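You operate a simulated robot arm through the tools that you are given. There is no shell and no other tool. Be economical: measure what you need, move in short steps, check, and stop when the job is done.

You run a simulated two-armed robot. Do the job below in one go: nothing can be reset, and whatever is moved stays where it is left.

## Task
Tip the flakes out of the short tube into the scrap bin.
Fine: hold the tube while you turn its cap off. Stand it back where it was and cap it. Set down upright: short tube.

The check looks at the end state, three seconds after you hand in, the way a careful person would. Anything else that was tipped, shoved, dropped, spilled or broken makes it a failure. A push-on lid holds only when it is set on centred and level and pressed home; a screw cap is set on level and turned clockwise until tight.

## Robot
Two 6-joint arms with two-finger parallel grippers on one trunk, on a base that drives. Base frame: it is fixed to the floor where the robot stands at the start and does not move with it; the origin is under the middle of the robot, x ahead of it, y to its left, z up; the surface under the hand at the start is at about z = 800. Lengths are in mm, angles in degrees, forces in N, time in s.
The left shoulder is at the start at [60, 187, 1072], the right one opposite. With the tool pointing down near the work surface each hand reaches from about 260 to 620 mm from the robot's upright axis, wherever it stands, measured 20 degrees to its own side. Places, roughly: scrap bin [500, -500, 400]; short tube (6x6x12 cm) [500, 100, 800]; top of the steel table [600, 400, 800]. Payload 1.57 kg a hand.
The TCP of each hand is the grasp point between the finger pads, 30 mm short of the fingertips. In the tool frame z runs along the fingers and y along their closing line. Largest opening 110 mm; finger width 24, thickness 12; the body of the gripper, 48 by 112 mm, starts 78 mm behind the TCP.
Orientation is that of the tool frame in the base frame, as a unit quaternion [x, y, z, w]. With the fingers straight down and closing along the base's y, the tool's x points along the base's -x, its y along +y and its z along -z.

## Interface
- The arms move only by the tool move_arm. It takes "left_deltas", "right_deltas" or both (then of equal length, played together; a hand with none holds still); each is a list of rows, each an object of numbers (a shift or turn left out is 0, a gripper value left out holds the last): "x", "y", "z": the shift along the base's x, y, z in units of 25 mm (1.0 is 25 mm); "ax", "ay", "az": the turn, a rotation vector about the base's x, y, z in units of 5 degrees (1.0 is 5 degrees). In form: [{"x": .., "y": .., "z": .., "ax": .., "ay": .., "az": ..}, ...]. A call has 1 to 8 rows; each row shifts and turns the commanded pose from where the row before left it. "left_grip" and "right_grip" are, for a hand that has rows, the gripper command, from -1 (shut) to 1 (fully open), values between in proportion, set as the call begins (left out, the last holds). A call with a number of a shift or a turn outside -1 to 1 is refused whole. Rows are played at 5 a second. More than 50 mm and 8.6 degrees between two rows, or a gripper value outside its range, and nothing of the call is played. A pose out of reach is approached as far as the arm can. The call stops where the force on the tool passes 40 N (or 10 N more than at its start, if that is more) or the arm is blocked; 0.2 s more then pass. The fingers move at their own pace (about 153 mm/s each) and stop on an object; they squeeze with about 30 N. The grip force told is the motor's: it shows also when the fingers shut on nothing. Time passes only in rows, and 0.2 s behind the last, so rows that do not move let the fingers close. It gives the time, the measured TCP pose, the force on the tool (base axes), the opening and the grip force at its end, in the units of the frame above (readings bear some noise), with the torque about the TCP (base axes, N m) and any sound that the robot's microphone picked up.
- Cameras (640 x 400 px; columns grow to the right, rows downward): "scene" is now at [12.5, 4.7, 1609.4]; the picture's right is [0.05, -1.00, 0.00], its down [-0.81, -0.04, -0.58] and it looks along [0.58, 0.03, -0.81] (base axes); focal length 280 px, centre (320, 200). "left" rides on the left gripper at [70, -16, -141] in its tool frame; the picture's right is [0.23, 0.97, 0.00], its down [-0.86, 0.20, -0.48] and it looks along [-0.47, 0.11, 0.88] (tool axes); focal length 222 px, centre (320, 200). "right" rides on the right gripper at [70, 16, -141] in its tool frame; the picture's right is [-0.23, 0.97, 0.00], its down [-0.86, -0.20, -0.48] and it looks along [-0.47, -0.11, 0.88] (tool axes); focal length 222 px, centre (320, 200). There is no depth. A picture from a camera that has moved, and an enlarged one, comes with that camera's place and axes in the base frame and with its lens.
- camera(camera): a new picture of that camera. It takes no simulated time.
- slide_trunk(by): slides the trunk up (or, below 0, down) by that many mm; the arms and the scene camera ride with it, the base frame stays. It gives what a move gives, with no picture.
- base_move(legs): drives the robot by 1 to 6 legs, each [ahead, left, turn to the left] in mm, mm and degrees, along the robot's own axes; the way and the turn of a leg run together, so that a leg with both is an arc; at most 1500 mm and 180 degrees a leg. The arms and the cameras ride along, it lands a little off, and it stops where it bumps. It gives what a move gives.
- aim_head(pan, tilt): turns the head with the scene camera to pan (to the left, within 86 degrees either way) and tilt (down, from -29 to 69), counted from straight ahead of the robot. It gives what a move gives.
- close_up(camera, box): a new picture of the part [left, top, right, bottom] of that camera's present view, enlarged. It takes no simulated time.
- hand_in(): hands the job in; it is judged then, once.

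Go step by step. Nothing tells you exact positions but the pictures and the camera data: compare them with the known pose of the tool, close in by small moves and look again before you grip or let go. The budget is 120 turns and 108 pictures, counting those below and the enlarged ones. Unless the task says otherwise, let go and move clear before handing in, and close with one line.

The tools are called by a JSON object that holds its "method" and its "body". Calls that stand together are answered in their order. move_arm: Moves the arms, as the interface text tells. Its arguments: {"type":"object","properties":{"left_deltas":{"type":"array"},"left_grip":{"type":"number"},"right_deltas":{"type":"array"},"right_grip":{"type":"number"}},"required":[]} The other tools are called the same way: slide_trunk (by) slides the trunk up or down; base_move (legs) drives the base; aim_head (pan, tilt) turns the head that bears the scene camera; camera (camera) takes a picture; close_up (camera, box) takes an enlarged picture of a part of a camera's view; hand_in () hands the job in.

At the start:

```text
t: 0.0
left_position: [427.7, 190.0, 1149.4]
left_orientation: [0.0, 1.0, 0.0, 0.0]
left_wrist_force: [-0.2, 1.1, 1.0]
left_torque: [0.01, 0.03, 0.02]
left_grip_width: 110.2
left_grip_force: 0.1
right_position: [436.1, -109.4, 1151.1]
right_orientation: [0.001, 1.0, -0.001, 0.0]
right_wrist_force: [-0.4, -0.1, 0.2]
right_torque: [-0.02, 0.04, 0.03]
right_grip_width: 109.8
right_grip_force: 0.1
trunk travel left (down, up): [-700.0, 290.0]
robot x, y, heading: [-0.4, 1.5, 0.2]
head pan, tilt: [2.8, 54.5]
```

scene: 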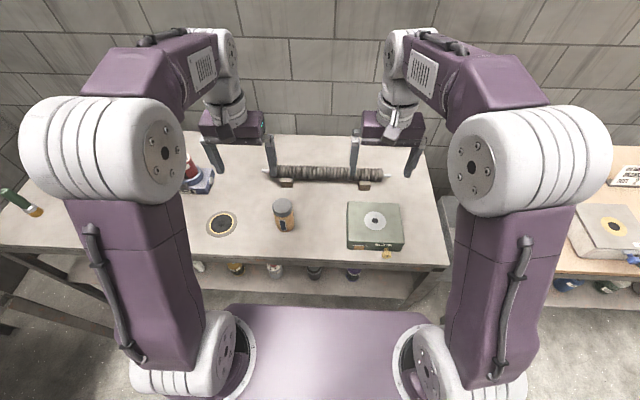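
right: 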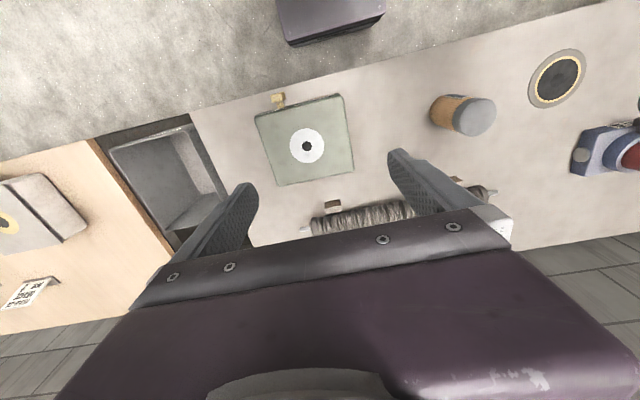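
left: 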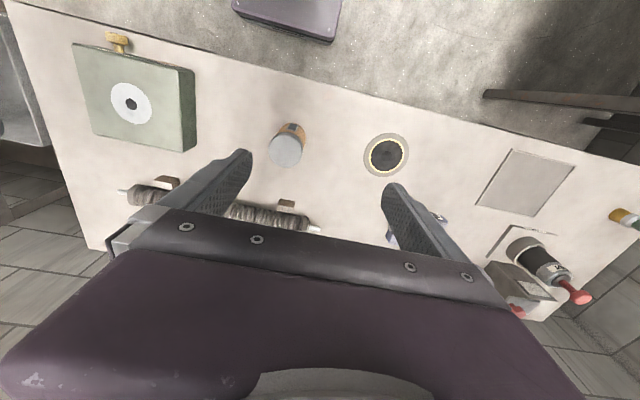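

I see an amber tube with a grey cap near [500,100], a green device to its right, and the scrap bin in the gap between the two tables. I'll look closer first.

{"method": "close_up", "body": {"camera": "scene", "box": [200, 130, 440, 280]}}

{"method": "close_up", "body": {"camera": "right", "box": [80, 40, 560, 260]}}

{"method": "close_up", "body": {"camera": "left", "box": [220, 90, 380, 190]}}

```text
2.67 times, centred on (320, 205) of scene
camera zoom: at [12.5, 4.7, 1609.4], right [0.05, -1.0, 0.0], down [-0.81, -0.04, -0.58], along [0.58, 0.03, -0.81], focal length 747 px, centre (320, 187)
```

zoom: 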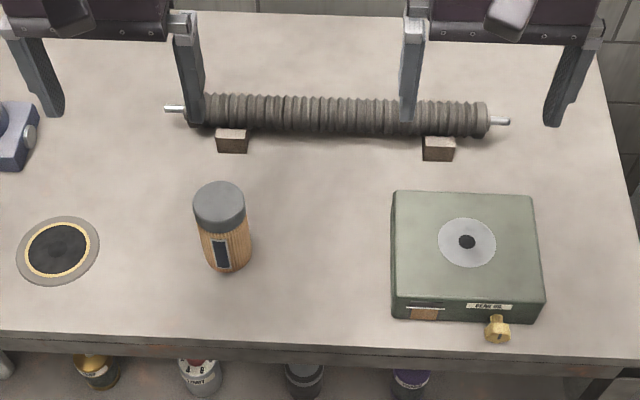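

```text
1.33 times, centred on (320, 150) of right
camera zoom: at [365.4, -93.5, 1291.2], right [0.23, 0.97, 0.0], down [0.86, -0.2, 0.48], along [0.47, -0.11, -0.88], focal length 296 px, centre (320, 267)
```

zoom: 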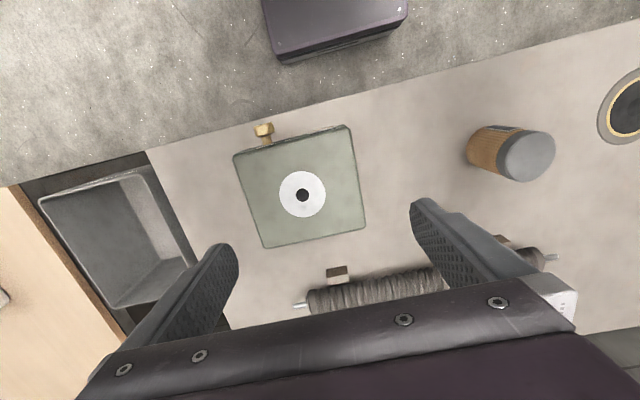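

```text
4.00 times, centred on (300, 140) of left
camera zoom: at [359.9, 173.6, 1291.1], right [-0.23, 0.97, 0.0], down [0.86, 0.2, 0.48], along [0.47, 0.11, -0.88], focal length 888 px, centre (400, 440)
```

zoom: 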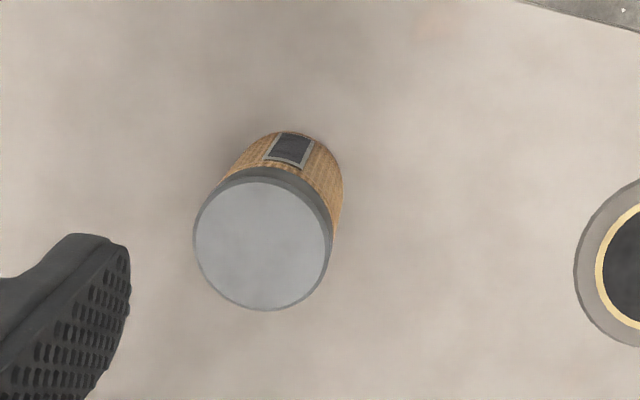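

The tube centre works out at about (480, 142) from two cameras, with the cap top near z=920. I'll shift the base 100 mm left so both hands can reach it, then turn the left hand to hold the body from the side with its camera up.

{"method": "base_move", "body": {"legs": [[0, 100, 0]]}}

{"method": "move_arm", "body": {"left_deltas": [{"az": 1}, {"az": 1}, {"az": 1}, {"az": 1}, {"az": 1}, {"az": 1}, {"az": 1}, {"az": 1}]}}

{"method": "move_arm", "body": {"left_deltas": [{"az": 1}, {"az": 1}, {"az": 1}, {"az": 1}, {"az": 1}, {"az": 1}, {"az": 1}, {"az": 1}]}}

{"method": "move_arm", "body": {"left_deltas": [{"az": 1}, {"az": 1}, {"az": 1}, {"az": 1}, {"az": 1}, {"az": 1}, {"az": 1}, {"az": 1}]}}

```text
t: 1.1
left_position: [429.8, 289.1, 1149.5]
left_orientation: [0.0, 1.0, 0.0, 0.0]
left_wrist_force: [0.4, 0.2, -0.3]
left_torque: [0.0, -0.04, 0.0]
left_grip_width: 110.1
left_grip_force: 0.1
right_position: [435.8, -10.2, 1150.5]
right_orientation: [0.0, 1.0, 0.0, -0.001]
right_wrist_force: [-0.2, 0.4, -0.3]
right_torque: [0.01, 0.0, 0.02]
right_grip_width: 110.3
right_grip_force: 0.1
trunk travel left (down, up): [-700.0, 290.0]
robot x, y, heading: [-0.8, 101.4, 0.0]
head pan, tilt: [2.8, 54.5]
```

```text
t: 3.0
left_position: [428.9, 290.5, 1149.7]
left_orientation: [-0.343, 0.939, 0.0, 0.0]
left_wrist_force: [-0.1, 0.6, -0.4]
left_torque: [0.02, -0.01, -0.02]
left_grip_width: 110.1
left_grip_force: 0.0
right_position: [436.9, -9.5, 1151.3]
right_orientation: [0.0, 1.0, 0.0, 0.0]
right_wrist_force: [0.1, 0.0, 0.2]
right_torque: [0.02, 0.0, -0.02]
right_grip_width: 110.0
right_grip_force: 0.0
trunk travel left (down, up): [-700.0, 290.0]
robot x, y, heading: [1.3, 99.3, 0.1]
head pan, tilt: [2.8, 54.5]
```

```text
t: 4.8
left_position: [427.5, 290.7, 1149.3]
left_orientation: [-0.643, 0.766, 0.0, 0.0]
left_wrist_force: [0.2, 0.8, -0.4]
left_torque: [0.01, 0.02, -0.01]
left_grip_width: 109.9
left_grip_force: 0.0
right_position: [437.2, -8.9, 1151.5]
right_orientation: [0.0, 1.0, 0.0, 0.0]
right_wrist_force: [0.5, -0.6, -0.8]
right_torque: [0.0, -0.01, -0.02]
right_grip_width: 110.0
right_grip_force: 0.1
trunk travel left (down, up): [-700.0, 290.0]
robot x, y, heading: [-1.9, 98.4, -0.1]
head pan, tilt: [2.8, 54.5]
```

```text
t: 6.5
left_position: [427.2, 290.8, 1150.3]
left_orientation: [0.866, -0.499, -0.001, 0.0]
left_wrist_force: [-0.6, -0.8, 0.2]
left_torque: [-0.01, -0.03, -0.03]
left_grip_width: 109.7
left_grip_force: 0.0
right_position: [437.6, -9.2, 1150.3]
right_orientation: [0.0, 1.0, -0.001, 0.001]
right_wrist_force: [-0.3, 0.4, -0.7]
right_torque: [-0.02, 0.01, -0.02]
right_grip_width: 110.0
right_grip_force: 0.0
trunk travel left (down, up): [-700.0, 290.0]
robot x, y, heading: [2.3, 98.1, -0.3]
head pan, tilt: [2.8, 54.5]
```

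The roll is done. Next I pitch the left hand up to horizontal.

{"method": "move_arm", "body": {"left_deltas": [{"ax": -0.974, "ay": -0.5625}, {"ax": -0.974, "ay": -0.5625}, {"ax": -0.974, "ay": -0.5625}, {"ax": -0.974, "ay": -0.5625}, {"ax": -0.974, "ay": -0.5625}, {"ax": -0.974, "ay": -0.5625}, {"ax": -0.974, "ay": -0.5625}, {"ax": -0.974, "ay": -0.5625}]}}

{"method": "move_arm", "body": {"left_deltas": [{"ax": -0.974, "ay": -0.5625}, {"ax": -0.974, "ay": -0.5625}, {"ax": -0.974, "ay": -0.5625}, {"ax": -0.974, "ay": -0.5625}, {"ax": -0.974, "ay": -0.5625}, {"ax": -0.974, "ay": -0.5625}, {"ax": -0.974, "ay": -0.5625}, {"ax": -0.974, "ay": -0.5625}]}}

{"method": "camera", "body": {"camera": "scene"}}

{"method": "camera", "body": {"camera": "left"}}

```text
t: 8.3
left_position: [428.5, 290.4, 1149.3]
left_orientation: [0.8, -0.462, 0.332, 0.192]
left_wrist_force: [0.2, 0.9, 0.4]
left_torque: [-0.02, 0.02, -0.02]
left_grip_width: 110.3
left_grip_force: 0.0
right_position: [435.8, -9.6, 1151.4]
right_orientation: [0.0, 1.0, 0.0, 0.0]
right_wrist_force: [0.4, -0.3, -0.8]
right_torque: [-0.03, -0.02, 0.0]
right_grip_width: 110.0
right_grip_force: 0.1
trunk travel left (down, up): [-700.0, 290.0]
robot x, y, heading: [1.7, 101.8, -0.0]
head pan, tilt: [2.8, 54.5]
```

```text
t: 10.2
left_position: [429.3, 290.5, 1149.6]
left_orientation: [0.612, -0.353, 0.613, 0.354]
left_wrist_force: [0.1, 0.0, 0.2]
left_torque: [0.02, 0.01, 0.01]
left_grip_width: 110.0
left_grip_force: 0.1
right_position: [437.5, -8.7, 1151.1]
right_orientation: [0.0, 1.0, 0.0, -0.001]
right_wrist_force: [0.1, -1.1, 0.5]
right_torque: [0.03, 0.05, 0.02]
right_grip_width: 109.8
right_grip_force: 0.1
trunk travel left (down, up): [-700.0, 290.0]
robot x, y, heading: [1.0, 102.2, -0.2]
head pan, tilt: [2.8, 54.5]
```

```text
101 pictures are left
camera scene: at [13.0, 105.9, 1609.4], right [0.05, -1.0, 0.0], down [-0.81, -0.04, -0.58], along [0.58, 0.03, -0.81], focal length 280 px, centre (320, 200)
```

scene: 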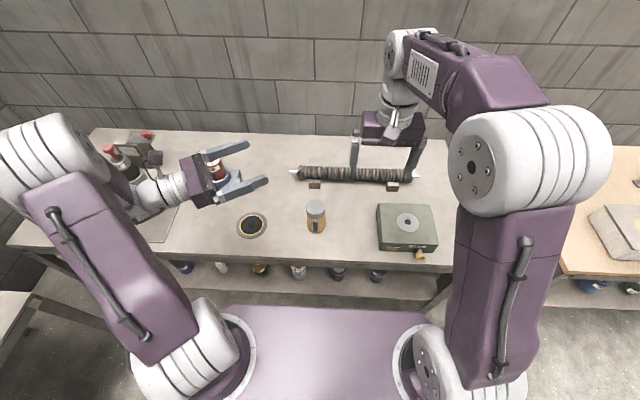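

```text
100 pictures are left
camera left: at [373.5, 421.1, 1219.1], right [-0.84, -0.49, 0.23], down [-0.41, 0.31, -0.86], along [0.35, -0.82, -0.47], focal length 222 px, centre (320, 200)
```

left: 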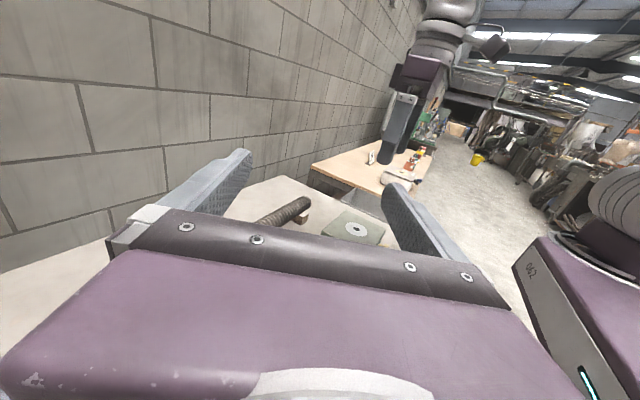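

The pose is reached with room around the hand. I descend to beside the tube, at pregrasp (419, 248, 860).

{"method": "move_arm", "body": {"left_deltas": [{"z": -1}, {"z": -1}, {"z": -1}, {"z": -1}, {"z": -1}, {"z": -1}, {"z": -1}, {"z": -1}], "left_grip": 1}}

{"method": "camera", "body": {"camera": "scene"}}

{"method": "camera", "body": {"camera": "left"}}

```text
t: 11.9
left_position: [427.9, 290.7, 948.4]
left_orientation: [0.612, -0.354, 0.612, 0.354]
left_wrist_force: [0.4, -0.2, 0.1]
left_torque: [-0.03, 0.01, 0.02]
left_grip_width: 110.1
left_grip_force: 0.1
right_position: [436.2, -9.9, 1151.4]
right_orientation: [0.0, 1.0, 0.001, 0.0]
right_wrist_force: [0.3, 0.0, -0.7]
right_torque: [-0.01, 0.02, -0.02]
right_grip_width: 109.9
right_grip_force: 0.0
trunk travel left (down, up): [-700.0, 290.0]
robot x, y, heading: [4.7, 99.9, -0.0]
head pan, tilt: [2.8, 54.5]
```

```text
99 pictures are left
camera scene: at [12.9, 105.9, 1609.4], right [0.05, -1.0, 0.0], down [-0.81, -0.04, -0.58], along [0.58, 0.03, -0.81], focal length 280 px, centre (320, 200)
```

scene: 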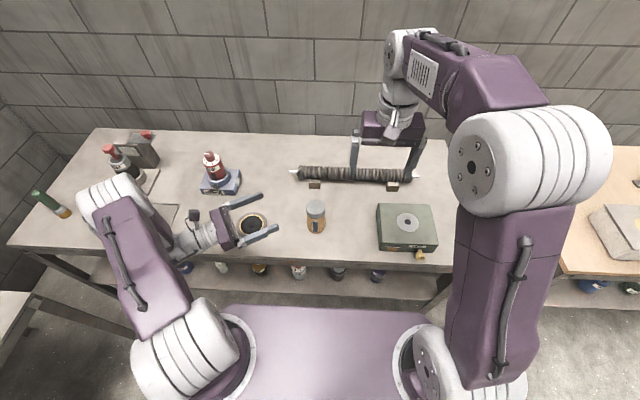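

```text
98 pictures are left
camera left: at [372.0, 421.3, 1019.1], right [-0.84, -0.49, 0.23], down [-0.41, 0.32, -0.85], along [0.34, -0.81, -0.47], focal length 222 px, centre (320, 200)
```

left: 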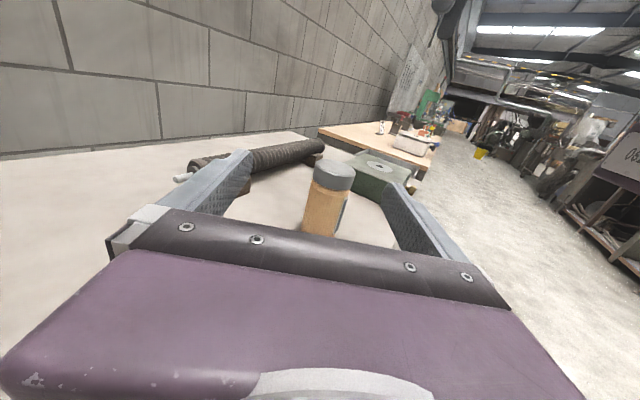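

{"method": "move_arm", "body": {"left_deltas": [{"x": -0.25, "y": -0.14, "z": -0.8}, {"x": -0.25, "y": -0.14, "z": -0.8}, {"x": -0.25, "y": -0.14, "z": -0.8}, {"x": -0.25, "y": -0.16, "z": -0.8}]}}

{"method": "close_up", "body": {"camera": "scene", "box": [60, 130, 380, 330]}}

{"method": "camera", "body": {"camera": "left"}}

```text
t: 12.9
left_position: [402.0, 275.9, 869.2]
left_orientation: [0.612, -0.354, 0.613, 0.353]
left_wrist_force: [-0.1, 0.8, -0.3]
left_torque: [0.01, -0.01, 0.02]
left_grip_width: 109.7
left_grip_force: 0.1
right_position: [437.3, -9.7, 1151.1]
right_orientation: [-0.001, 1.0, -0.001, 0.0]
right_wrist_force: [0.7, 0.0, -0.7]
right_torque: [-0.04, 0.03, -0.01]
right_grip_width: 110.0
right_grip_force: 0.1
trunk travel left (down, up): [-700.0, 290.0]
robot x, y, heading: [-0.5, 99.1, 0.0]
head pan, tilt: [2.8, 54.5]
```

```text
2.00 times, centred on (220, 230) of scene
camera zoom: at [12.6, 105.7, 1609.4], right [0.05, -1.0, 0.0], down [-0.81, -0.04, -0.58], along [0.58, 0.03, -0.81], focal length 560 px, centre (520, 140)
```

zoom: 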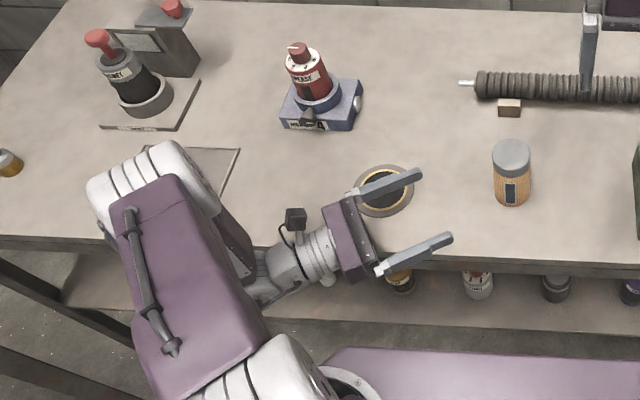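

```text
96 pictures are left
camera left: at [347.2, 406.0, 939.2], right [-0.84, -0.49, 0.23], down [-0.41, 0.31, -0.85], along [0.34, -0.81, -0.47], focal length 222 px, centre (320, 200)
```

left: 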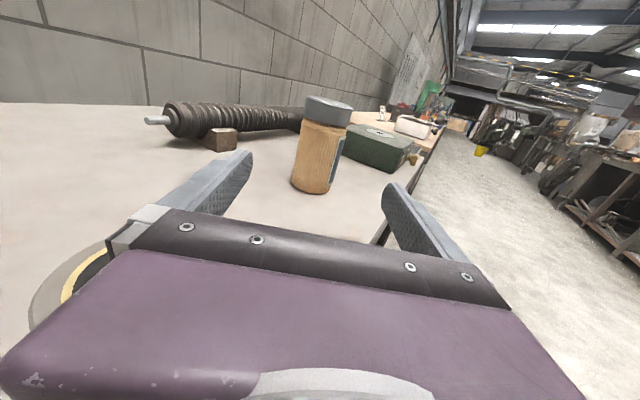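

The tube lies centred between the open fingers. I advance along the pointing direction.

{"method": "move_arm", "body": {"left_deltas": [{"x": 0.4, "y": -0.69, "z": -0.06}, {"x": 0.4, "y": -0.69, "z": -0.06}, {"x": 0.4, "y": -0.69, "z": -0.06}, {"x": 0.4, "y": -0.69, "z": -0.06}, {"x": 0.4, "y": -0.69, "z": -0.06}]}}

{"method": "camera", "body": {"camera": "left"}}

{"method": "close_up", "body": {"camera": "scene", "box": [200, 150, 360, 250]}}

```text
t: 14.2
left_position: [454.0, 188.5, 863.4]
left_orientation: [0.612, -0.353, 0.613, 0.354]
left_wrist_force: [0.3, 0.9, 0.8]
left_torque: [0.0, 0.0, 0.01]
left_grip_width: 110.0
left_grip_force: 0.1
right_position: [437.2, -10.6, 1151.3]
right_orientation: [0.0, 1.0, -0.001, 0.0]
right_wrist_force: [0.3, 0.1, 0.2]
right_torque: [0.02, -0.01, 0.01]
right_grip_width: 110.0
right_grip_force: 0.0
trunk travel left (down, up): [-700.0, 290.0]
robot x, y, heading: [3.6, 97.4, -0.0]
head pan, tilt: [2.8, 54.5]
```

```text
95 pictures are left
camera left: at [398.2, 319.6, 933.1], right [-0.84, -0.49, 0.23], down [-0.41, 0.32, -0.85], along [0.34, -0.81, -0.47], focal length 222 px, centre (320, 200)
```

left: 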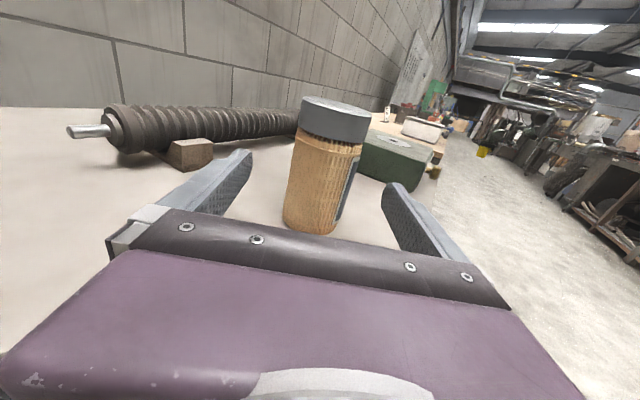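

```text
4.00 times, centred on (280, 200) of scene
camera zoom: at [12.8, 104.7, 1609.4], right [0.05, -1.0, 0.0], down [-0.81, -0.04, -0.58], along [0.58, 0.03, -0.81], focal length 1120 px, centre (480, 200)
```

zoom: 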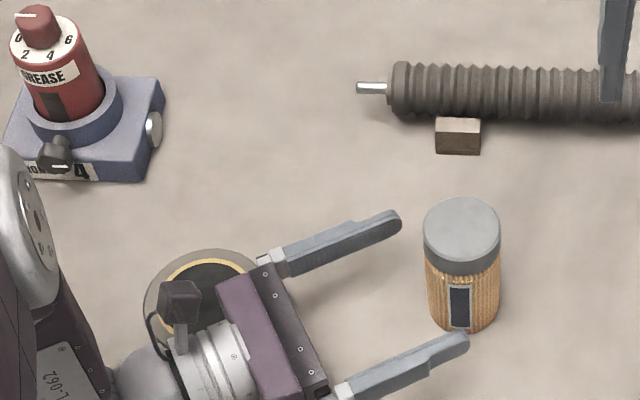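

The alignment agrees to within about 1 mm. I advance the last 53 mm and close.

{"method": "move_arm", "body": {"left_deltas": [{"x": 0.34, "y": -0.61}, {"x": 0.34, "y": -0.61}, {"x": 0.34, "y": -0.61}]}}

{"method": "close_up", "body": {"camera": "scene", "box": [240, 160, 360, 240]}}

{"method": "camera", "body": {"camera": "left"}}

```text
t: 14.9
left_position: [480.4, 143.5, 862.1]
left_orientation: [0.613, -0.354, 0.612, 0.352]
left_wrist_force: [-0.1, 0.0, -0.7]
left_torque: [-0.02, 0.01, -0.03]
left_grip_width: 110.1
left_grip_force: 0.1
right_position: [436.7, -10.3, 1150.3]
right_orientation: [0.0, 1.0, 0.0, 0.0]
right_wrist_force: [-1.3, -0.3, -0.6]
right_torque: [0.02, 0.02, 0.0]
right_grip_width: 110.1
right_grip_force: 0.0
trunk travel left (down, up): [-700.0, 290.0]
robot x, y, heading: [2.7, 101.0, 0.0]
head pan, tilt: [2.8, 54.5]
```

```text
5.00 times, centred on (300, 200) of scene
camera zoom: at [12.6, 104.9, 1609.4], right [0.05, -1.0, 0.0], down [-0.81, -0.04, -0.58], along [0.58, 0.03, -0.81], focal length 1400 px, centre (420, 200)
```

zoom: 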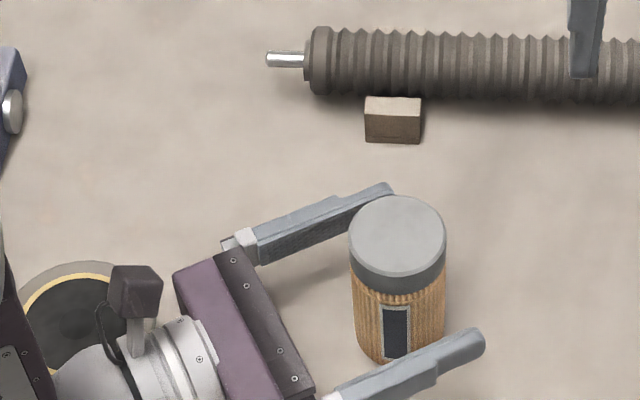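

```text
92 pictures are left
camera left: at [424.5, 273.5, 932.1], right [-0.84, -0.49, 0.23], down [-0.41, 0.32, -0.85], along [0.34, -0.81, -0.47], focal length 222 px, centre (320, 200)
```

left: 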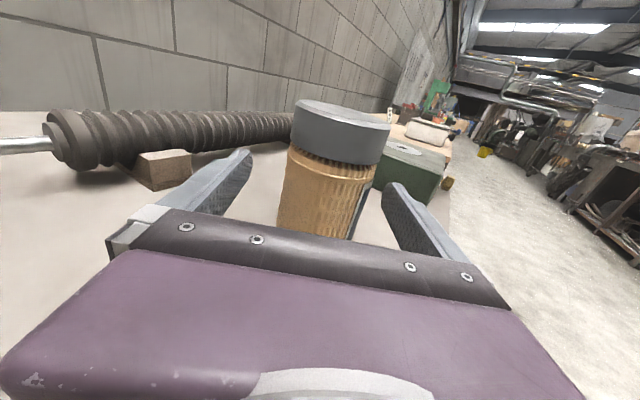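

{"method": "move_arm", "body": {"left_deltas": [{}, {}, {}, {}], "left_grip": -1}}

{"method": "close_up", "body": {"camera": "scene", "box": [240, 160, 360, 240]}}

{"method": "close_up", "body": {"camera": "left", "box": [200, 80, 440, 240]}}

```text
t: 15.9
left_position: [479.5, 143.7, 862.0]
left_orientation: [0.613, -0.354, 0.612, 0.353]
left_wrist_force: [-0.5, -1.0, 1.1]
left_torque: [-0.03, -0.02, 0.01]
left_grip_width: 55.4
left_grip_force: 29.9
right_position: [436.8, -9.8, 1150.3]
right_orientation: [0.0, 1.0, 0.0, 0.0]
right_wrist_force: [0.3, -0.1, -0.1]
right_torque: [0.02, -0.05, 0.02]
right_grip_width: 110.1
right_grip_force: 0.0
trunk travel left (down, up): [-700.0, 290.0]
robot x, y, heading: [-0.6, 102.9, -0.1]
head pan, tilt: [2.8, 54.5]
```

```text
5.00 times, centred on (300, 200) of scene
camera zoom: at [12.5, 105.2, 1609.4], right [0.05, -1.0, 0.0], down [-0.81, -0.04, -0.58], along [0.58, 0.03, -0.81], focal length 1400 px, centre (420, 200)
```

zoom: 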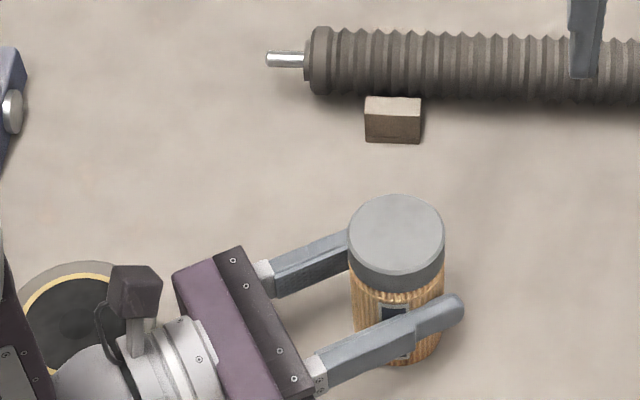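

```text
2.50 times, centred on (320, 160) of left
camera zoom: at [424.4, 273.9, 932.2], right [-0.84, -0.49, 0.23], down [-0.41, 0.32, -0.85], along [0.34, -0.81, -0.47], focal length 555 px, centre (320, 300)
```

zoom: 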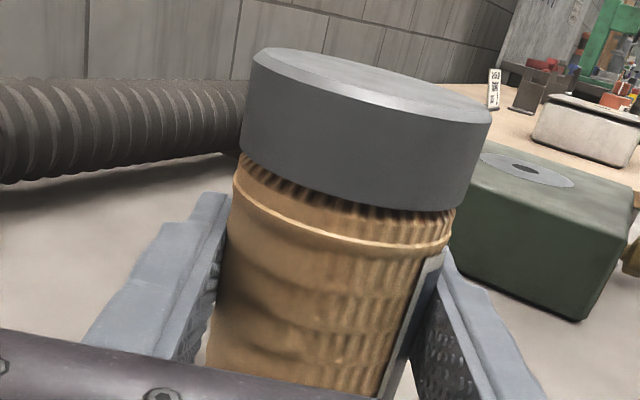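

The tube is held at width 55.4, and the cap spans about z=896–919. Next I bring the right hand over it, pre-rotated clockwise to leave range for unscrewing.

{"method": "move_arm", "body": {"right_deltas": [{"x": 0.22, "y": 0.765, "az": -1}, {"x": 0.22, "y": 0.765, "az": -1}, {"x": 0.22, "y": 0.765, "az": -1}, {"x": 0.22, "y": 0.765, "az": -1}, {"x": 0.22, "y": 0.765, "az": -1}, {"x": 0.22, "y": 0.765, "az": -1}, {"x": 0.22, "y": 0.765, "az": -1}, {"x": 0.22, "y": 0.765, "az": -1}], "right_grip": 1}}

{"method": "move_arm", "body": {"right_deltas": [{"z": -0.6, "az": -1}, {"z": -0.6, "az": -1}, {"z": -0.6, "az": -1}, {"z": -0.6, "az": -1}, {"z": -0.6, "az": -1}, {"z": -0.6, "az": -1}, {"z": -0.6, "az": -1}, {"z": -0.6, "az": -1}]}}

{"method": "camera", "body": {"camera": "scene"}}

{"method": "camera", "body": {"camera": "right"}}

```text
t: 17.8
left_position: [479.7, 144.7, 863.0]
left_orientation: [0.613, -0.353, 0.613, 0.353]
left_wrist_force: [1.4, 0.0, 1.2]
left_torque: [0.03, -0.03, -0.07]
left_grip_width: 55.4
left_grip_force: 30.3
right_position: [481.3, 144.8, 1151.2]
right_orientation: [0.343, 0.939, -0.001, 0.0]
right_wrist_force: [0.8, 0.1, -0.1]
right_torque: [0.05, 0.01, -0.01]
right_grip_width: 110.1
right_grip_force: 0.0
trunk travel left (down, up): [-700.0, 290.0]
robot x, y, heading: [1.3, 97.5, 0.1]
head pan, tilt: [2.8, 54.5]
```

```text
t: 19.6
left_position: [480.3, 143.7, 861.7]
left_orientation: [0.612, -0.353, 0.613, 0.354]
left_wrist_force: [0.1, -1.0, 0.6]
left_torque: [-0.02, -0.04, -0.06]
left_grip_width: 55.7
left_grip_force: 30.1
right_position: [481.4, 143.4, 1032.3]
right_orientation: [0.644, 0.765, 0.001, 0.0]
right_wrist_force: [-0.5, 1.3, -1.1]
right_torque: [-0.02, -0.01, 0.02]
right_grip_width: 109.8
right_grip_force: 0.1
trunk travel left (down, up): [-700.0, 290.0]
robot x, y, heading: [2.8, 100.3, -0.1]
head pan, tilt: [2.8, 54.5]
```

```text
89 pictures are left
camera scene: at [12.5, 105.4, 1609.4], right [0.05, -1.0, 0.0], down [-0.81, -0.04, -0.58], along [0.58, 0.03, -0.81], focal length 280 px, centre (320, 200)
```

scene: 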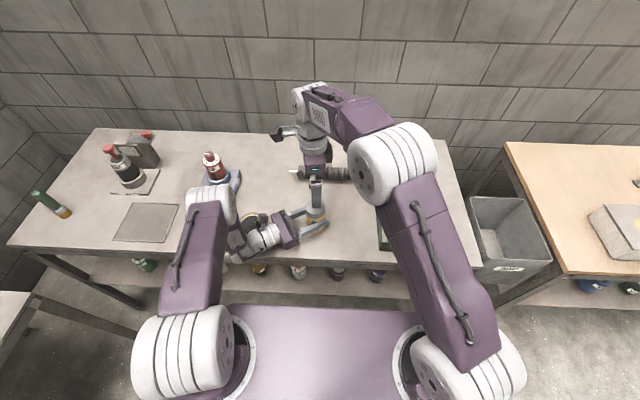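

```text
88 pictures are left
camera right: at [483.8, 215.7, 1172.0], right [1.0, -0.06, 0.0], down [-0.05, -0.88, 0.48], along [-0.03, -0.48, -0.88], focal length 222 px, centre (320, 200)
```

right: 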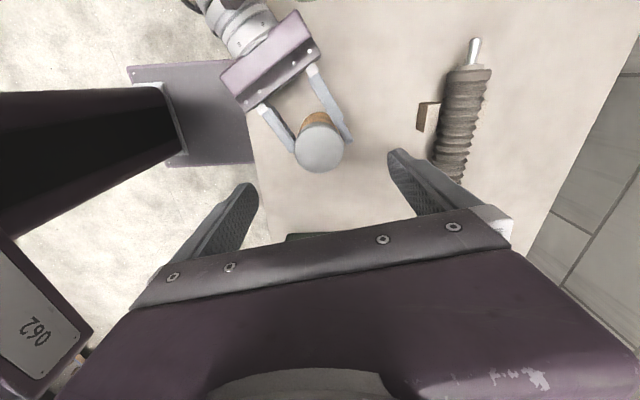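

{"method": "move_arm", "body": {"right_deltas": [{"z": -0.8, "x": -0.04, "y": 0.03}, {"z": -0.8}, {"z": -0.8}, {"z": -0.8}, {"z": -0.8}, {"z": -0.3}]}}

{"method": "camera", "body": {"camera": "right"}}

{"method": "close_up", "body": {"camera": "left", "box": [200, 40, 440, 240]}}

```text
t: 20.9
left_position: [479.6, 143.1, 861.6]
left_orientation: [0.612, -0.354, 0.612, 0.354]
left_wrist_force: [0.5, -0.8, 0.6]
left_torque: [0.01, 0.01, -0.04]
left_grip_width: 55.4
left_grip_force: 29.2
right_position: [479.5, 144.7, 923.6]
right_orientation: [0.643, 0.766, -0.001, 0.0]
right_wrist_force: [-0.4, -0.1, 0.9]
right_torque: [-0.02, -0.03, 0.02]
right_grip_width: 109.9
right_grip_force: 0.1
trunk travel left (down, up): [-700.0, 290.0]
robot x, y, heading: [-2.2, 103.1, -0.3]
head pan, tilt: [2.8, 54.5]
```

```text
87 pictures are left
camera right: at [482.3, 215.9, 1063.8], right [1.0, -0.05, 0.0], down [-0.05, -0.88, 0.48], along [-0.03, -0.48, -0.88], focal length 222 px, centre (320, 200)
```

right: 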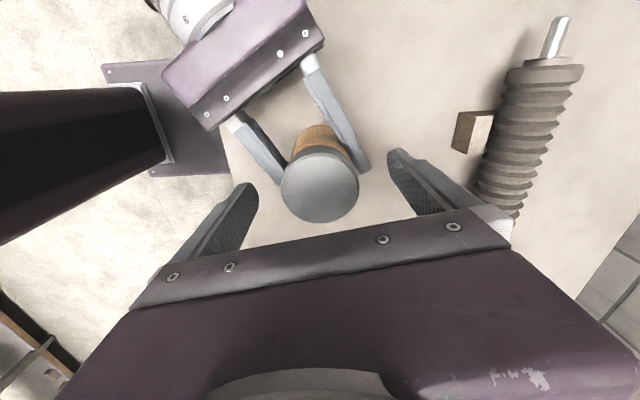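

```text
2.00 times, centred on (320, 140) of left
camera zoom: at [424.3, 274.0, 932.2], right [-0.84, -0.49, 0.23], down [-0.41, 0.32, -0.85], along [0.34, -0.81, -0.47], focal length 444 px, centre (320, 320)
```

zoom: 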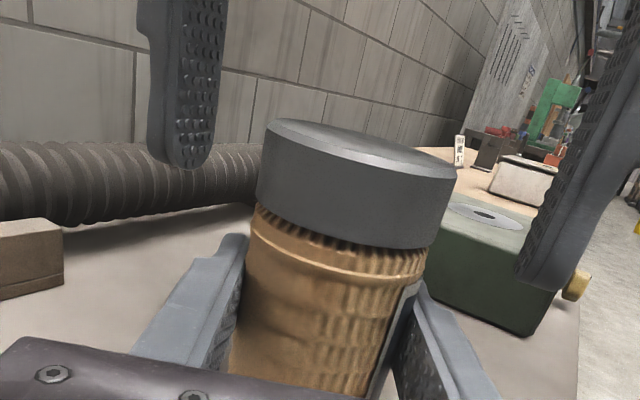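

{"method": "close_up", "body": {"camera": "right", "box": [200, 100, 440, 250]}}

{"method": "close_up", "body": {"camera": "scene", "box": [260, 150, 380, 225]}}

```text
2.67 times, centred on (320, 175) of right
camera zoom: at [482.3, 215.9, 1063.8], right [1.0, -0.05, 0.0], down [-0.05, -0.88, 0.48], along [-0.03, -0.48, -0.88], focal length 592 px, centre (320, 267)
```

zoom: 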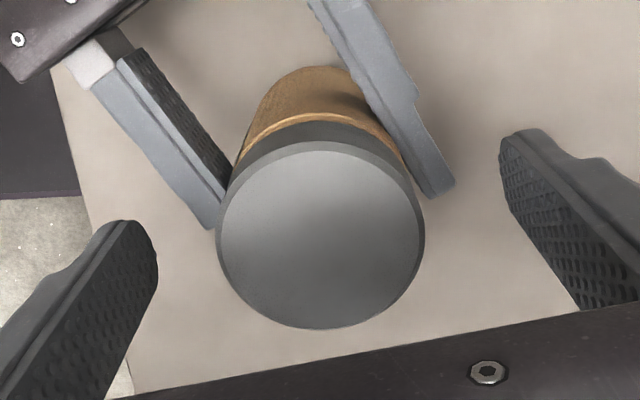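

```text
5.33 times, centred on (320, 188) of scene
camera zoom: at [12.4, 105.3, 1609.4], right [0.05, -1.0, 0.0], down [-0.81, -0.04, -0.58], along [0.58, 0.03, -0.81], focal length 1493 px, centre (320, 267)
```

zoom: 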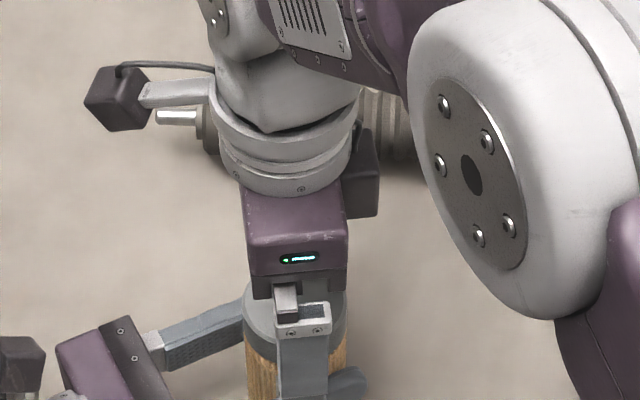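

The cap is centred within about 2 mm. I nudge and close on it.

{"method": "move_arm", "body": {"right_deltas": [{"x": -0.03, "y": 0.05}]}}

{"method": "move_arm", "body": {"right_deltas": [{}, {}, {}], "right_grip": -1}}

{"method": "close_up", "body": {"camera": "left", "box": [200, 40, 440, 240]}}

```text
t: 21.4
left_position: [481.1, 143.9, 861.6]
left_orientation: [0.613, -0.354, 0.612, 0.354]
left_wrist_force: [-0.4, -0.1, 0.1]
left_torque: [-0.02, 0.0, -0.03]
left_grip_width: 55.4
left_grip_force: 30.0
right_position: [480.2, 146.0, 923.7]
right_orientation: [0.643, 0.766, 0.0, 0.0]
right_wrist_force: [-0.2, -0.1, 0.0]
right_torque: [-0.03, 0.01, -0.01]
right_grip_width: 110.0
right_grip_force: 0.1
trunk travel left (down, up): [-700.0, 290.0]
robot x, y, heading: [-1.0, 100.3, -0.1]
head pan, tilt: [2.8, 54.5]
```

```text
t: 22.1
left_position: [480.2, 143.7, 860.7]
left_orientation: [0.612, -0.353, 0.612, 0.354]
left_wrist_force: [4.1, 0.1, 1.0]
left_torque: [-0.06, 0.18, -0.01]
left_grip_width: 55.6
left_grip_force: 29.5
right_position: [479.8, 145.4, 923.8]
right_orientation: [0.643, 0.766, -0.001, -0.001]
right_wrist_force: [-4.3, 0.1, 1.1]
right_torque: [0.01, 0.08, -0.03]
right_grip_width: 58.7
right_grip_force: 30.1
trunk travel left (down, up): [-700.0, 290.0]
robot x, y, heading: [-2.3, 100.3, 0.0]
head pan, tilt: [2.8, 54.5]
```

```text
2.00 times, centred on (320, 140) of left
camera zoom: at [424.5, 274.0, 932.2], right [-0.84, -0.49, 0.23], down [-0.41, 0.32, -0.85], along [0.34, -0.81, -0.47], focal length 444 px, centre (320, 320)
```

zoom: 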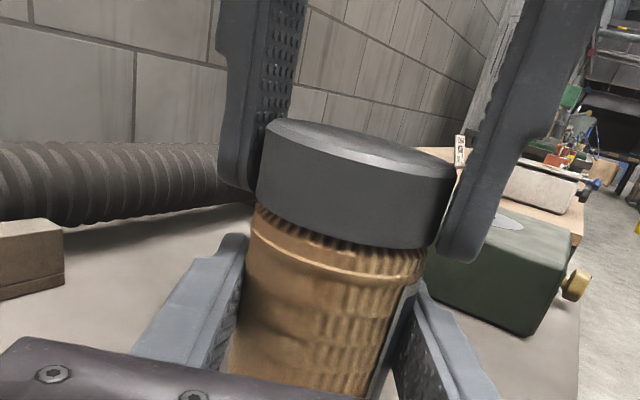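

Both grips hold. I start unscrewing counter-clockwise.

{"method": "move_arm", "body": {"right_deltas": [{"az": 1}, {"az": 1}, {"az": 1}, {"az": 1}]}}

{"method": "move_arm", "body": {"right_deltas": [{"az": 1}, {"az": 1}, {"az": 1}, {"az": 1}, {"az": 1}, {"az": 1}, {"az": 1}, {"az": 1}]}}

{"method": "close_up", "body": {"camera": "left", "box": [200, 40, 440, 240]}}

```text
t: 23.1
left_position: [479.4, 144.3, 861.3]
left_orientation: [0.613, -0.353, 0.612, 0.353]
left_wrist_force: [12.9, 4.2, -4.9]
left_torque: [-0.48, 0.46, 0.22]
left_grip_width: 55.3
left_grip_force: 30.1
right_position: [478.1, 144.5, 924.0]
right_orientation: [0.499, 0.866, 0.0, -0.001]
right_wrist_force: [-12.0, -6.6, 10.2]
right_torque: [-0.04, 0.22, -0.25]
right_grip_width: 59.2
right_grip_force: 30.3
trunk travel left (down, up): [-700.0, 290.0]
robot x, y, heading: [-0.1, 101.6, -0.0]
head pan, tilt: [2.8, 54.5]
```

```text
t: 24.9
left_position: [481.9, 144.3, 861.5]
left_orientation: [0.613, -0.352, 0.613, 0.352]
left_wrist_force: [12.9, 25.4, -9.8]
left_torque: [-0.86, 0.53, 0.15]
left_grip_width: 55.6
left_grip_force: 30.3
right_position: [478.2, 142.4, 923.8]
right_orientation: [0.173, 0.985, -0.002, -0.002]
right_wrist_force: [-13.4, -25.4, 14.9]
right_torque: [-0.76, 0.27, -0.2]
right_grip_width: 58.9
right_grip_force: 29.9
trunk travel left (down, up): [-700.0, 290.0]
robot x, y, heading: [-3.4, 103.2, 0.0]
head pan, tilt: [2.8, 54.5]
```

```text
2.00 times, centred on (320, 140) of left
camera zoom: at [424.4, 274.4, 932.3], right [-0.84, -0.49, 0.23], down [-0.41, 0.31, -0.85], along [0.35, -0.81, -0.47], focal length 444 px, centre (320, 320)
```

zoom: 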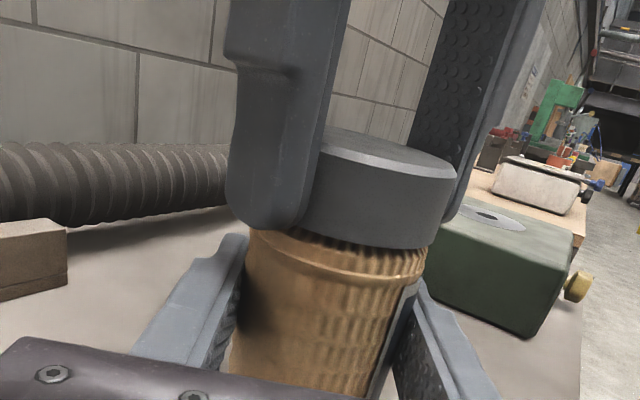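

The cap turns but the hand sits off-axis, with about 25 N of side force. I shift to relieve it and raise slightly.

{"method": "move_arm", "body": {"right_deltas": [{"x": -0.06, "y": -0.12, "z": 0.03}]}}

```text
t: 25.4
left_position: [479.8, 143.1, 861.3]
left_orientation: [0.612, -0.354, 0.612, 0.354]
left_wrist_force: [11.8, 14.1, -3.8]
left_torque: [-0.26, 0.42, 0.04]
left_grip_width: 55.4
left_grip_force: 30.0
right_position: [476.5, 141.2, 922.7]
right_orientation: [0.173, 0.985, -0.001, -0.001]
right_wrist_force: [-11.6, -13.5, 3.5]
right_torque: [-0.59, 0.27, 0.01]
right_grip_width: 58.8
right_grip_force: 30.0
trunk travel left (down, up): [-700.0, 290.0]
robot x, y, heading: [-3.8, 100.7, 0.2]
head pan, tilt: [2.8, 54.5]
```

{"method": "move_arm", "body": {"right_deltas": [{"x": -0.08, "y": -0.1}, {"az": 1}]}}

```text
t: 25.9
left_position: [478.9, 141.9, 861.4]
left_orientation: [0.612, -0.355, 0.612, 0.355]
left_wrist_force: [5.5, -2.0, 1.6]
left_torque: [-0.14, 0.03, 0.06]
left_grip_width: 55.5
left_grip_force: 29.9
right_position: [477.2, 140.2, 925.5]
right_orientation: [0.13, 0.991, 0.002, 0.001]
right_wrist_force: [-4.1, 2.6, -2.3]
right_torque: [0.31, 0.29, -0.08]
right_grip_width: 59.0
right_grip_force: 30.5
trunk travel left (down, up): [-700.0, 290.0]
robot x, y, heading: [0.1, 98.3, -0.1]
head pan, tilt: [2.8, 54.5]
```

{"method": "move_arm", "body": {"right_deltas": [{"az": 1, "z": 0.02}, {"az": 1, "z": 0.02}, {"az": 1, "z": 0.02}, {"az": 1, "z": 0.02}, {"az": 1, "z": 0.02}, {"az": 1, "z": 0.02}, {"az": 1, "z": 0.02}, {"az": 1, "z": 0.02}]}}

{"method": "close_up", "body": {"camera": "left", "box": [200, 40, 440, 240]}}

```text
t: 27.8
left_position: [480.5, 144.2, 862.4]
left_orientation: [0.612, -0.354, 0.612, 0.354]
left_wrist_force: [-18.9, -1.6, 21.1]
left_torque: [0.01, -0.53, -0.04]
left_grip_width: 55.9
left_grip_force: 29.5
right_position: [476.6, 139.9, 928.2]
right_orientation: [-0.216, 0.976, 0.0, 0.001]
right_wrist_force: [18.7, 2.0, -21.8]
right_torque: [0.05, -0.62, -0.01]
right_grip_width: 59.0
right_grip_force: 29.9
trunk travel left (down, up): [-700.0, 290.0]
robot x, y, heading: [-1.0, 100.8, -0.0]
head pan, tilt: [2.8, 54.5]
```

```text
2.00 times, centred on (320, 140) of left
camera zoom: at [424.2, 274.2, 932.3], right [-0.84, -0.49, 0.23], down [-0.41, 0.31, -0.86], along [0.34, -0.82, -0.46], focal length 444 px, centre (320, 320)
```

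zoom: 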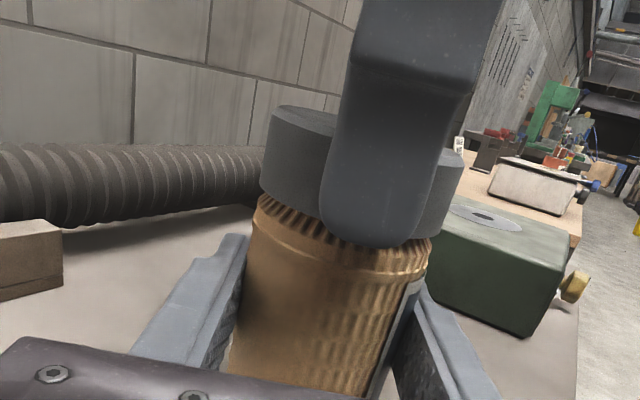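

{"method": "move_arm", "body": {"right_deltas": [{"x": 0.09, "z": -0.09}]}}

```text
t: 28.1
left_position: [479.6, 145.0, 860.2]
left_orientation: [0.615, -0.352, 0.612, 0.352]
left_wrist_force: [-4.9, -1.9, 2.4]
left_torque: [-0.26, -0.31, -0.02]
left_grip_width: 55.6
left_grip_force: 29.9
right_position: [478.0, 140.2, 927.2]
right_orientation: [-0.216, 0.976, 0.0, 0.0]
right_wrist_force: [5.7, 1.4, -4.4]
right_torque: [0.31, -0.07, 0.02]
right_grip_width: 58.9
right_grip_force: 29.8
trunk travel left (down, up): [-700.0, 290.0]
robot x, y, heading: [0.6, 100.1, 0.2]
head pan, tilt: [2.8, 54.5]
```

{"method": "move_arm", "body": {"right_deltas": [{"az": 1, "z": 0.01, "x": 0.02}, {"az": 1, "z": 0.01}, {"az": 1, "z": 0.01, "x": 0.02}, {"az": 1, "z": 0.01}, {"az": 1, "z": 0.01}, {"az": 1, "z": 0.01}]}}

```text
t: 29.6
left_position: [478.7, 143.9, 861.8]
left_orientation: [0.612, -0.353, 0.613, 0.353]
left_wrist_force: [-0.2, 6.8, -0.4]
left_torque: [-0.22, 0.04, 0.11]
left_grip_width: 55.6
left_grip_force: 29.9
right_position: [478.4, 140.2, 927.9]
right_orientation: [-0.462, 0.887, -0.001, -0.001]
right_wrist_force: [0.7, -5.1, -0.4]
right_torque: [-0.17, 0.0, -0.08]
right_grip_width: 58.8
right_grip_force: 29.8
trunk travel left (down, up): [-700.0, 290.0]
robot x, y, heading: [-3.5, 105.3, 0.1]
head pan, tilt: [2.8, 54.5]
```

{"method": "move_arm", "body": {"right_deltas": [{"az": 1, "z": 0.01, "y": -0.02}, {"az": 1, "z": 0.01}, {"az": 1, "z": 0.01}, {"az": 1, "z": 0.01}, {"az": 1, "z": 0.01}, {"az": 1, "z": 0.01}, {"az": 1, "z": 0.01}, {"az": 1, "z": 0.01}]}}

{"method": "close_up", "body": {"camera": "left", "box": [200, 40, 440, 240]}}

```text
t: 31.4
left_position: [479.1, 144.7, 860.9]
left_orientation: [0.612, -0.354, 0.612, 0.354]
left_wrist_force: [-10.6, 6.0, -0.1]
left_torque: [-0.28, -0.52, 0.18]
left_grip_width: 55.5
left_grip_force: 30.3
right_position: [479.9, 138.7, 929.5]
right_orientation: [0.738, -0.674, 0.0, -0.001]
right_wrist_force: [11.4, -7.1, -1.5]
right_torque: [-0.2, -0.23, -0.23]
right_grip_width: 59.2
right_grip_force: 29.7
trunk travel left (down, up): [-700.0, 290.0]
robot x, y, heading: [-2.0, 98.9, -0.0]
head pan, tilt: [2.8, 54.5]
```

```text
2.00 times, centred on (320, 140) of left
camera zoom: at [424.1, 273.9, 931.9], right [-0.84, -0.49, 0.23], down [-0.41, 0.32, -0.85], along [0.34, -0.82, -0.47], focal length 444 px, centre (320, 320)
```

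zoom: 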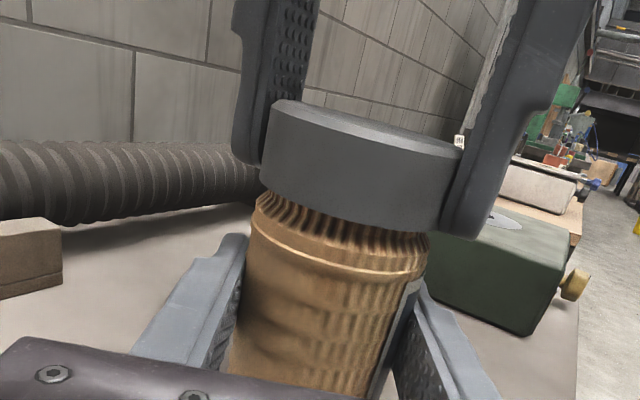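

The cap is rising well, roughly 1 mm per 40° or more. I continue.

{"method": "move_arm", "body": {"right_deltas": [{"az": 1, "z": 0.01, "x": 0.04, "y": -0.03}, {"az": 1, "z": 0.01, "x": 0.03}, {"az": 1, "z": 0.01}, {"az": 1, "z": 0.01}, {"az": 1, "z": 0.01}, {"az": 1, "z": 0.01}]}}

```text
t: 32.8
left_position: [478.6, 143.6, 862.6]
left_orientation: [0.613, -0.354, 0.612, 0.354]
left_wrist_force: [-8.9, -5.2, 0.8]
left_torque: [0.28, -0.43, 0.17]
left_grip_width: 55.7
left_grip_force: 29.7
right_position: [481.7, 138.3, 930.0]
right_orientation: [0.887, -0.461, 0.001, -0.001]
right_wrist_force: [8.7, 5.7, -1.7]
right_torque: [0.03, -0.19, -0.2]
right_grip_width: 58.9
right_grip_force: 30.5
trunk travel left (down, up): [-700.0, 290.0]
robot x, y, heading: [0.2, 100.9, -0.1]
head pan, tilt: [2.8, 54.5]
```

{"method": "move_arm", "body": {"right_deltas": [{"az": 1, "z": 0.01, "x": 0.03, "y": 0.03}, {"az": 1, "z": 0.01}, {"az": 1, "z": 0.01}, {"az": 1, "z": 0.01}, {"az": 1, "z": 0.01}, {"az": 1, "z": 0.01}, {"az": 1, "z": 0.01}, {"az": 1, "z": 0.01}]}}

{"method": "close_up", "body": {"camera": "left", "box": [200, 40, 440, 240]}}

```text
t: 34.5
left_position: [480.0, 142.6, 861.4]
left_orientation: [0.613, -0.354, 0.612, 0.353]
left_wrist_force: [-13.6, -14.1, -0.7]
left_torque: [0.65, -0.64, 0.37]
left_grip_width: 55.6
left_grip_force: 30.2
right_position: [482.8, 140.2, 932.2]
right_orientation: [0.992, -0.13, 0.001, 0.0]
right_wrist_force: [13.5, 13.6, -0.1]
right_torque: [0.35, -0.32, -0.44]
right_grip_width: 58.8
right_grip_force: 29.7
trunk travel left (down, up): [-700.0, 290.0]
robot x, y, heading: [0.7, 100.7, -0.1]
head pan, tilt: [2.8, 54.5]
```

```text
2.00 times, centred on (320, 140) of left
camera zoom: at [424.3, 273.7, 932.0], right [-0.84, -0.49, 0.23], down [-0.41, 0.32, -0.85], along [0.34, -0.81, -0.47], focal length 444 px, centre (320, 320)
```

zoom: 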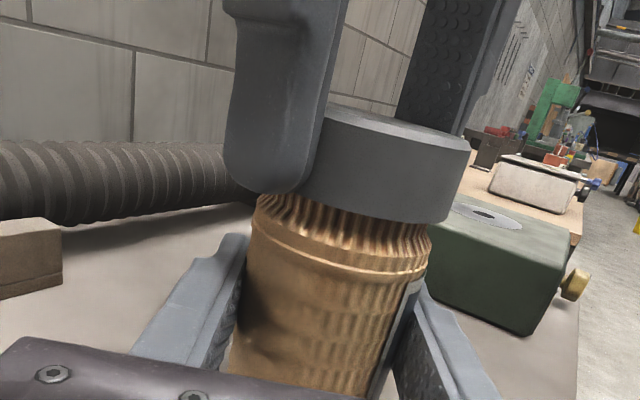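

{"method": "move_arm", "body": {"right_deltas": [{"x": 0.07, "y": 0.07}, {"az": 1, "z": 0.01}, {"az": 1, "z": 0.01}, {"az": 1, "z": 0.01}, {"az": 1, "z": 0.01}, {"az": 1, "z": 0.01}, {"az": 1, "z": 0.01}]}}

{"method": "close_up", "body": {"camera": "left", "box": [200, 40, 440, 240]}}

```text
t: 36.1
left_position: [480.2, 143.3, 860.6]
left_orientation: [0.613, -0.354, 0.612, 0.353]
left_wrist_force: [-3.3, -18.9, -1.2]
left_torque: [0.86, -0.11, 0.11]
left_grip_width: 55.5
left_grip_force: 30.4
right_position: [483.6, 140.5, 931.8]
right_orientation: [0.991, 0.131, 0.0, 0.0]
right_wrist_force: [3.3, 18.2, 0.5]
right_torque: [0.48, -0.07, -0.18]
right_grip_width: 58.8
right_grip_force: 30.9
trunk travel left (down, up): [-700.0, 290.0]
robot x, y, heading: [2.3, 100.7, 0.3]
head pan, tilt: [2.8, 54.5]
```

```text
2.00 times, centred on (320, 140) of left
camera zoom: at [424.5, 273.9, 932.0], right [-0.84, -0.49, 0.23], down [-0.41, 0.32, -0.85], along [0.34, -0.81, -0.47], focal length 444 px, centre (320, 320)
```

zoom: 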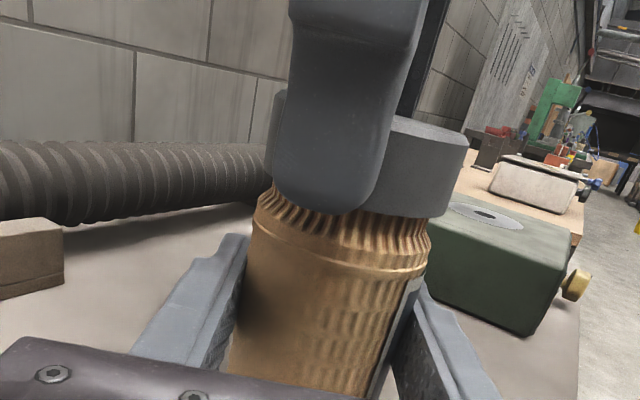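

{"method": "move_arm", "body": {"right_deltas": [{"x": 0.02, "y": 0.1}, {"az": 1, "z": 0.01}, {"az": 1, "z": 0.01}, {"az": 1, "z": 0.01}, {"az": 1, "z": 0.01}, {"az": 1, "z": 0.01}, {"az": 1, "z": 0.01}, {"az": 1, "z": 0.01}]}}

```text
t: 37.2
left_position: [478.4, 145.6, 862.0]
left_orientation: [0.613, -0.351, 0.614, 0.353]
left_wrist_force: [-1.4, 1.8, 3.6]
left_torque: [0.23, 0.48, 0.09]
left_grip_width: 55.7
left_grip_force: 30.0
right_position: [461.0, 175.8, 936.7]
right_orientation: [0.97, 0.242, 0.013, 0.014]
right_wrist_force: [-2.2, -0.7, 6.8]
right_torque: [-0.21, -0.09, -0.06]
right_grip_width: 59.1
right_grip_force: 30.2
right hand out of reach, approached as far as the arm can: row 3, 4, 5
trunk travel left (down, up): [-700.0, 290.0]
robot x, y, heading: [1.5, 101.3, -0.1]
head pan, tilt: [2.8, 54.5]
stopped in row 5 (right hand): the force on the tool passed its limit at 50 N (the readings are from after the stop); the commanded pose is now the measured one
```

A wrist limit was hit and the right hand lurched about 40 mm. I check the state before doing anything else.

{"method": "camera", "body": {"camera": "left"}}

{"method": "close_up", "body": {"camera": "scene", "box": [200, 130, 400, 255]}}

{"method": "camera", "body": {"camera": "right"}}

```text
77 pictures are left
camera left: at [422.5, 276.2, 932.5], right [-0.84, -0.49, 0.23], down [-0.41, 0.31, -0.86], along [0.35, -0.81, -0.46], focal length 222 px, centre (320, 200)
```

left: 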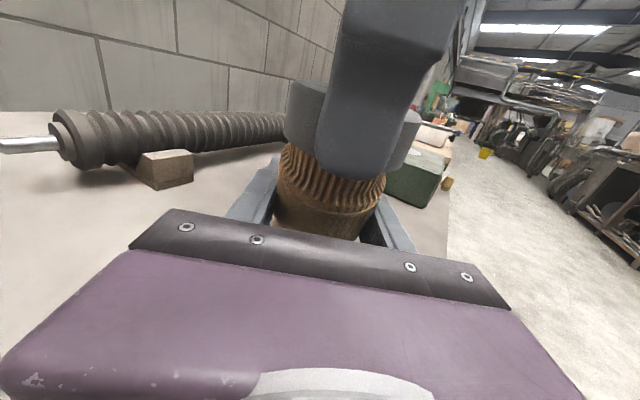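

```text
3.20 times, centred on (300, 192) of scene
camera zoom: at [10.0, 106.6, 1609.5], right [0.05, -1.0, 0.0], down [-0.81, -0.04, -0.58], along [0.58, 0.03, -0.81], focal length 896 px, centre (384, 224)
```

zoom: 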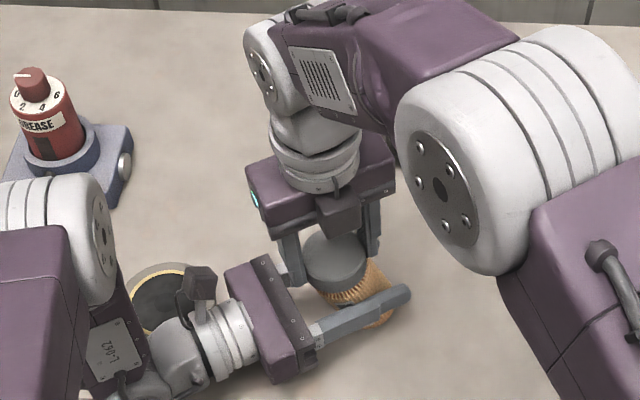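

```text
75 pictures are left
camera right: at [524.4, 197.3, 1078.1], right [0.26, -0.97, 0.03], down [-0.86, -0.21, 0.46], along [-0.44, -0.14, -0.89], focal length 222 px, centre (320, 200)
```

right: 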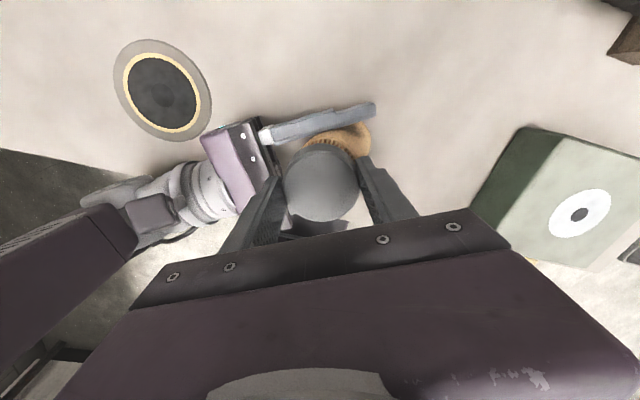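

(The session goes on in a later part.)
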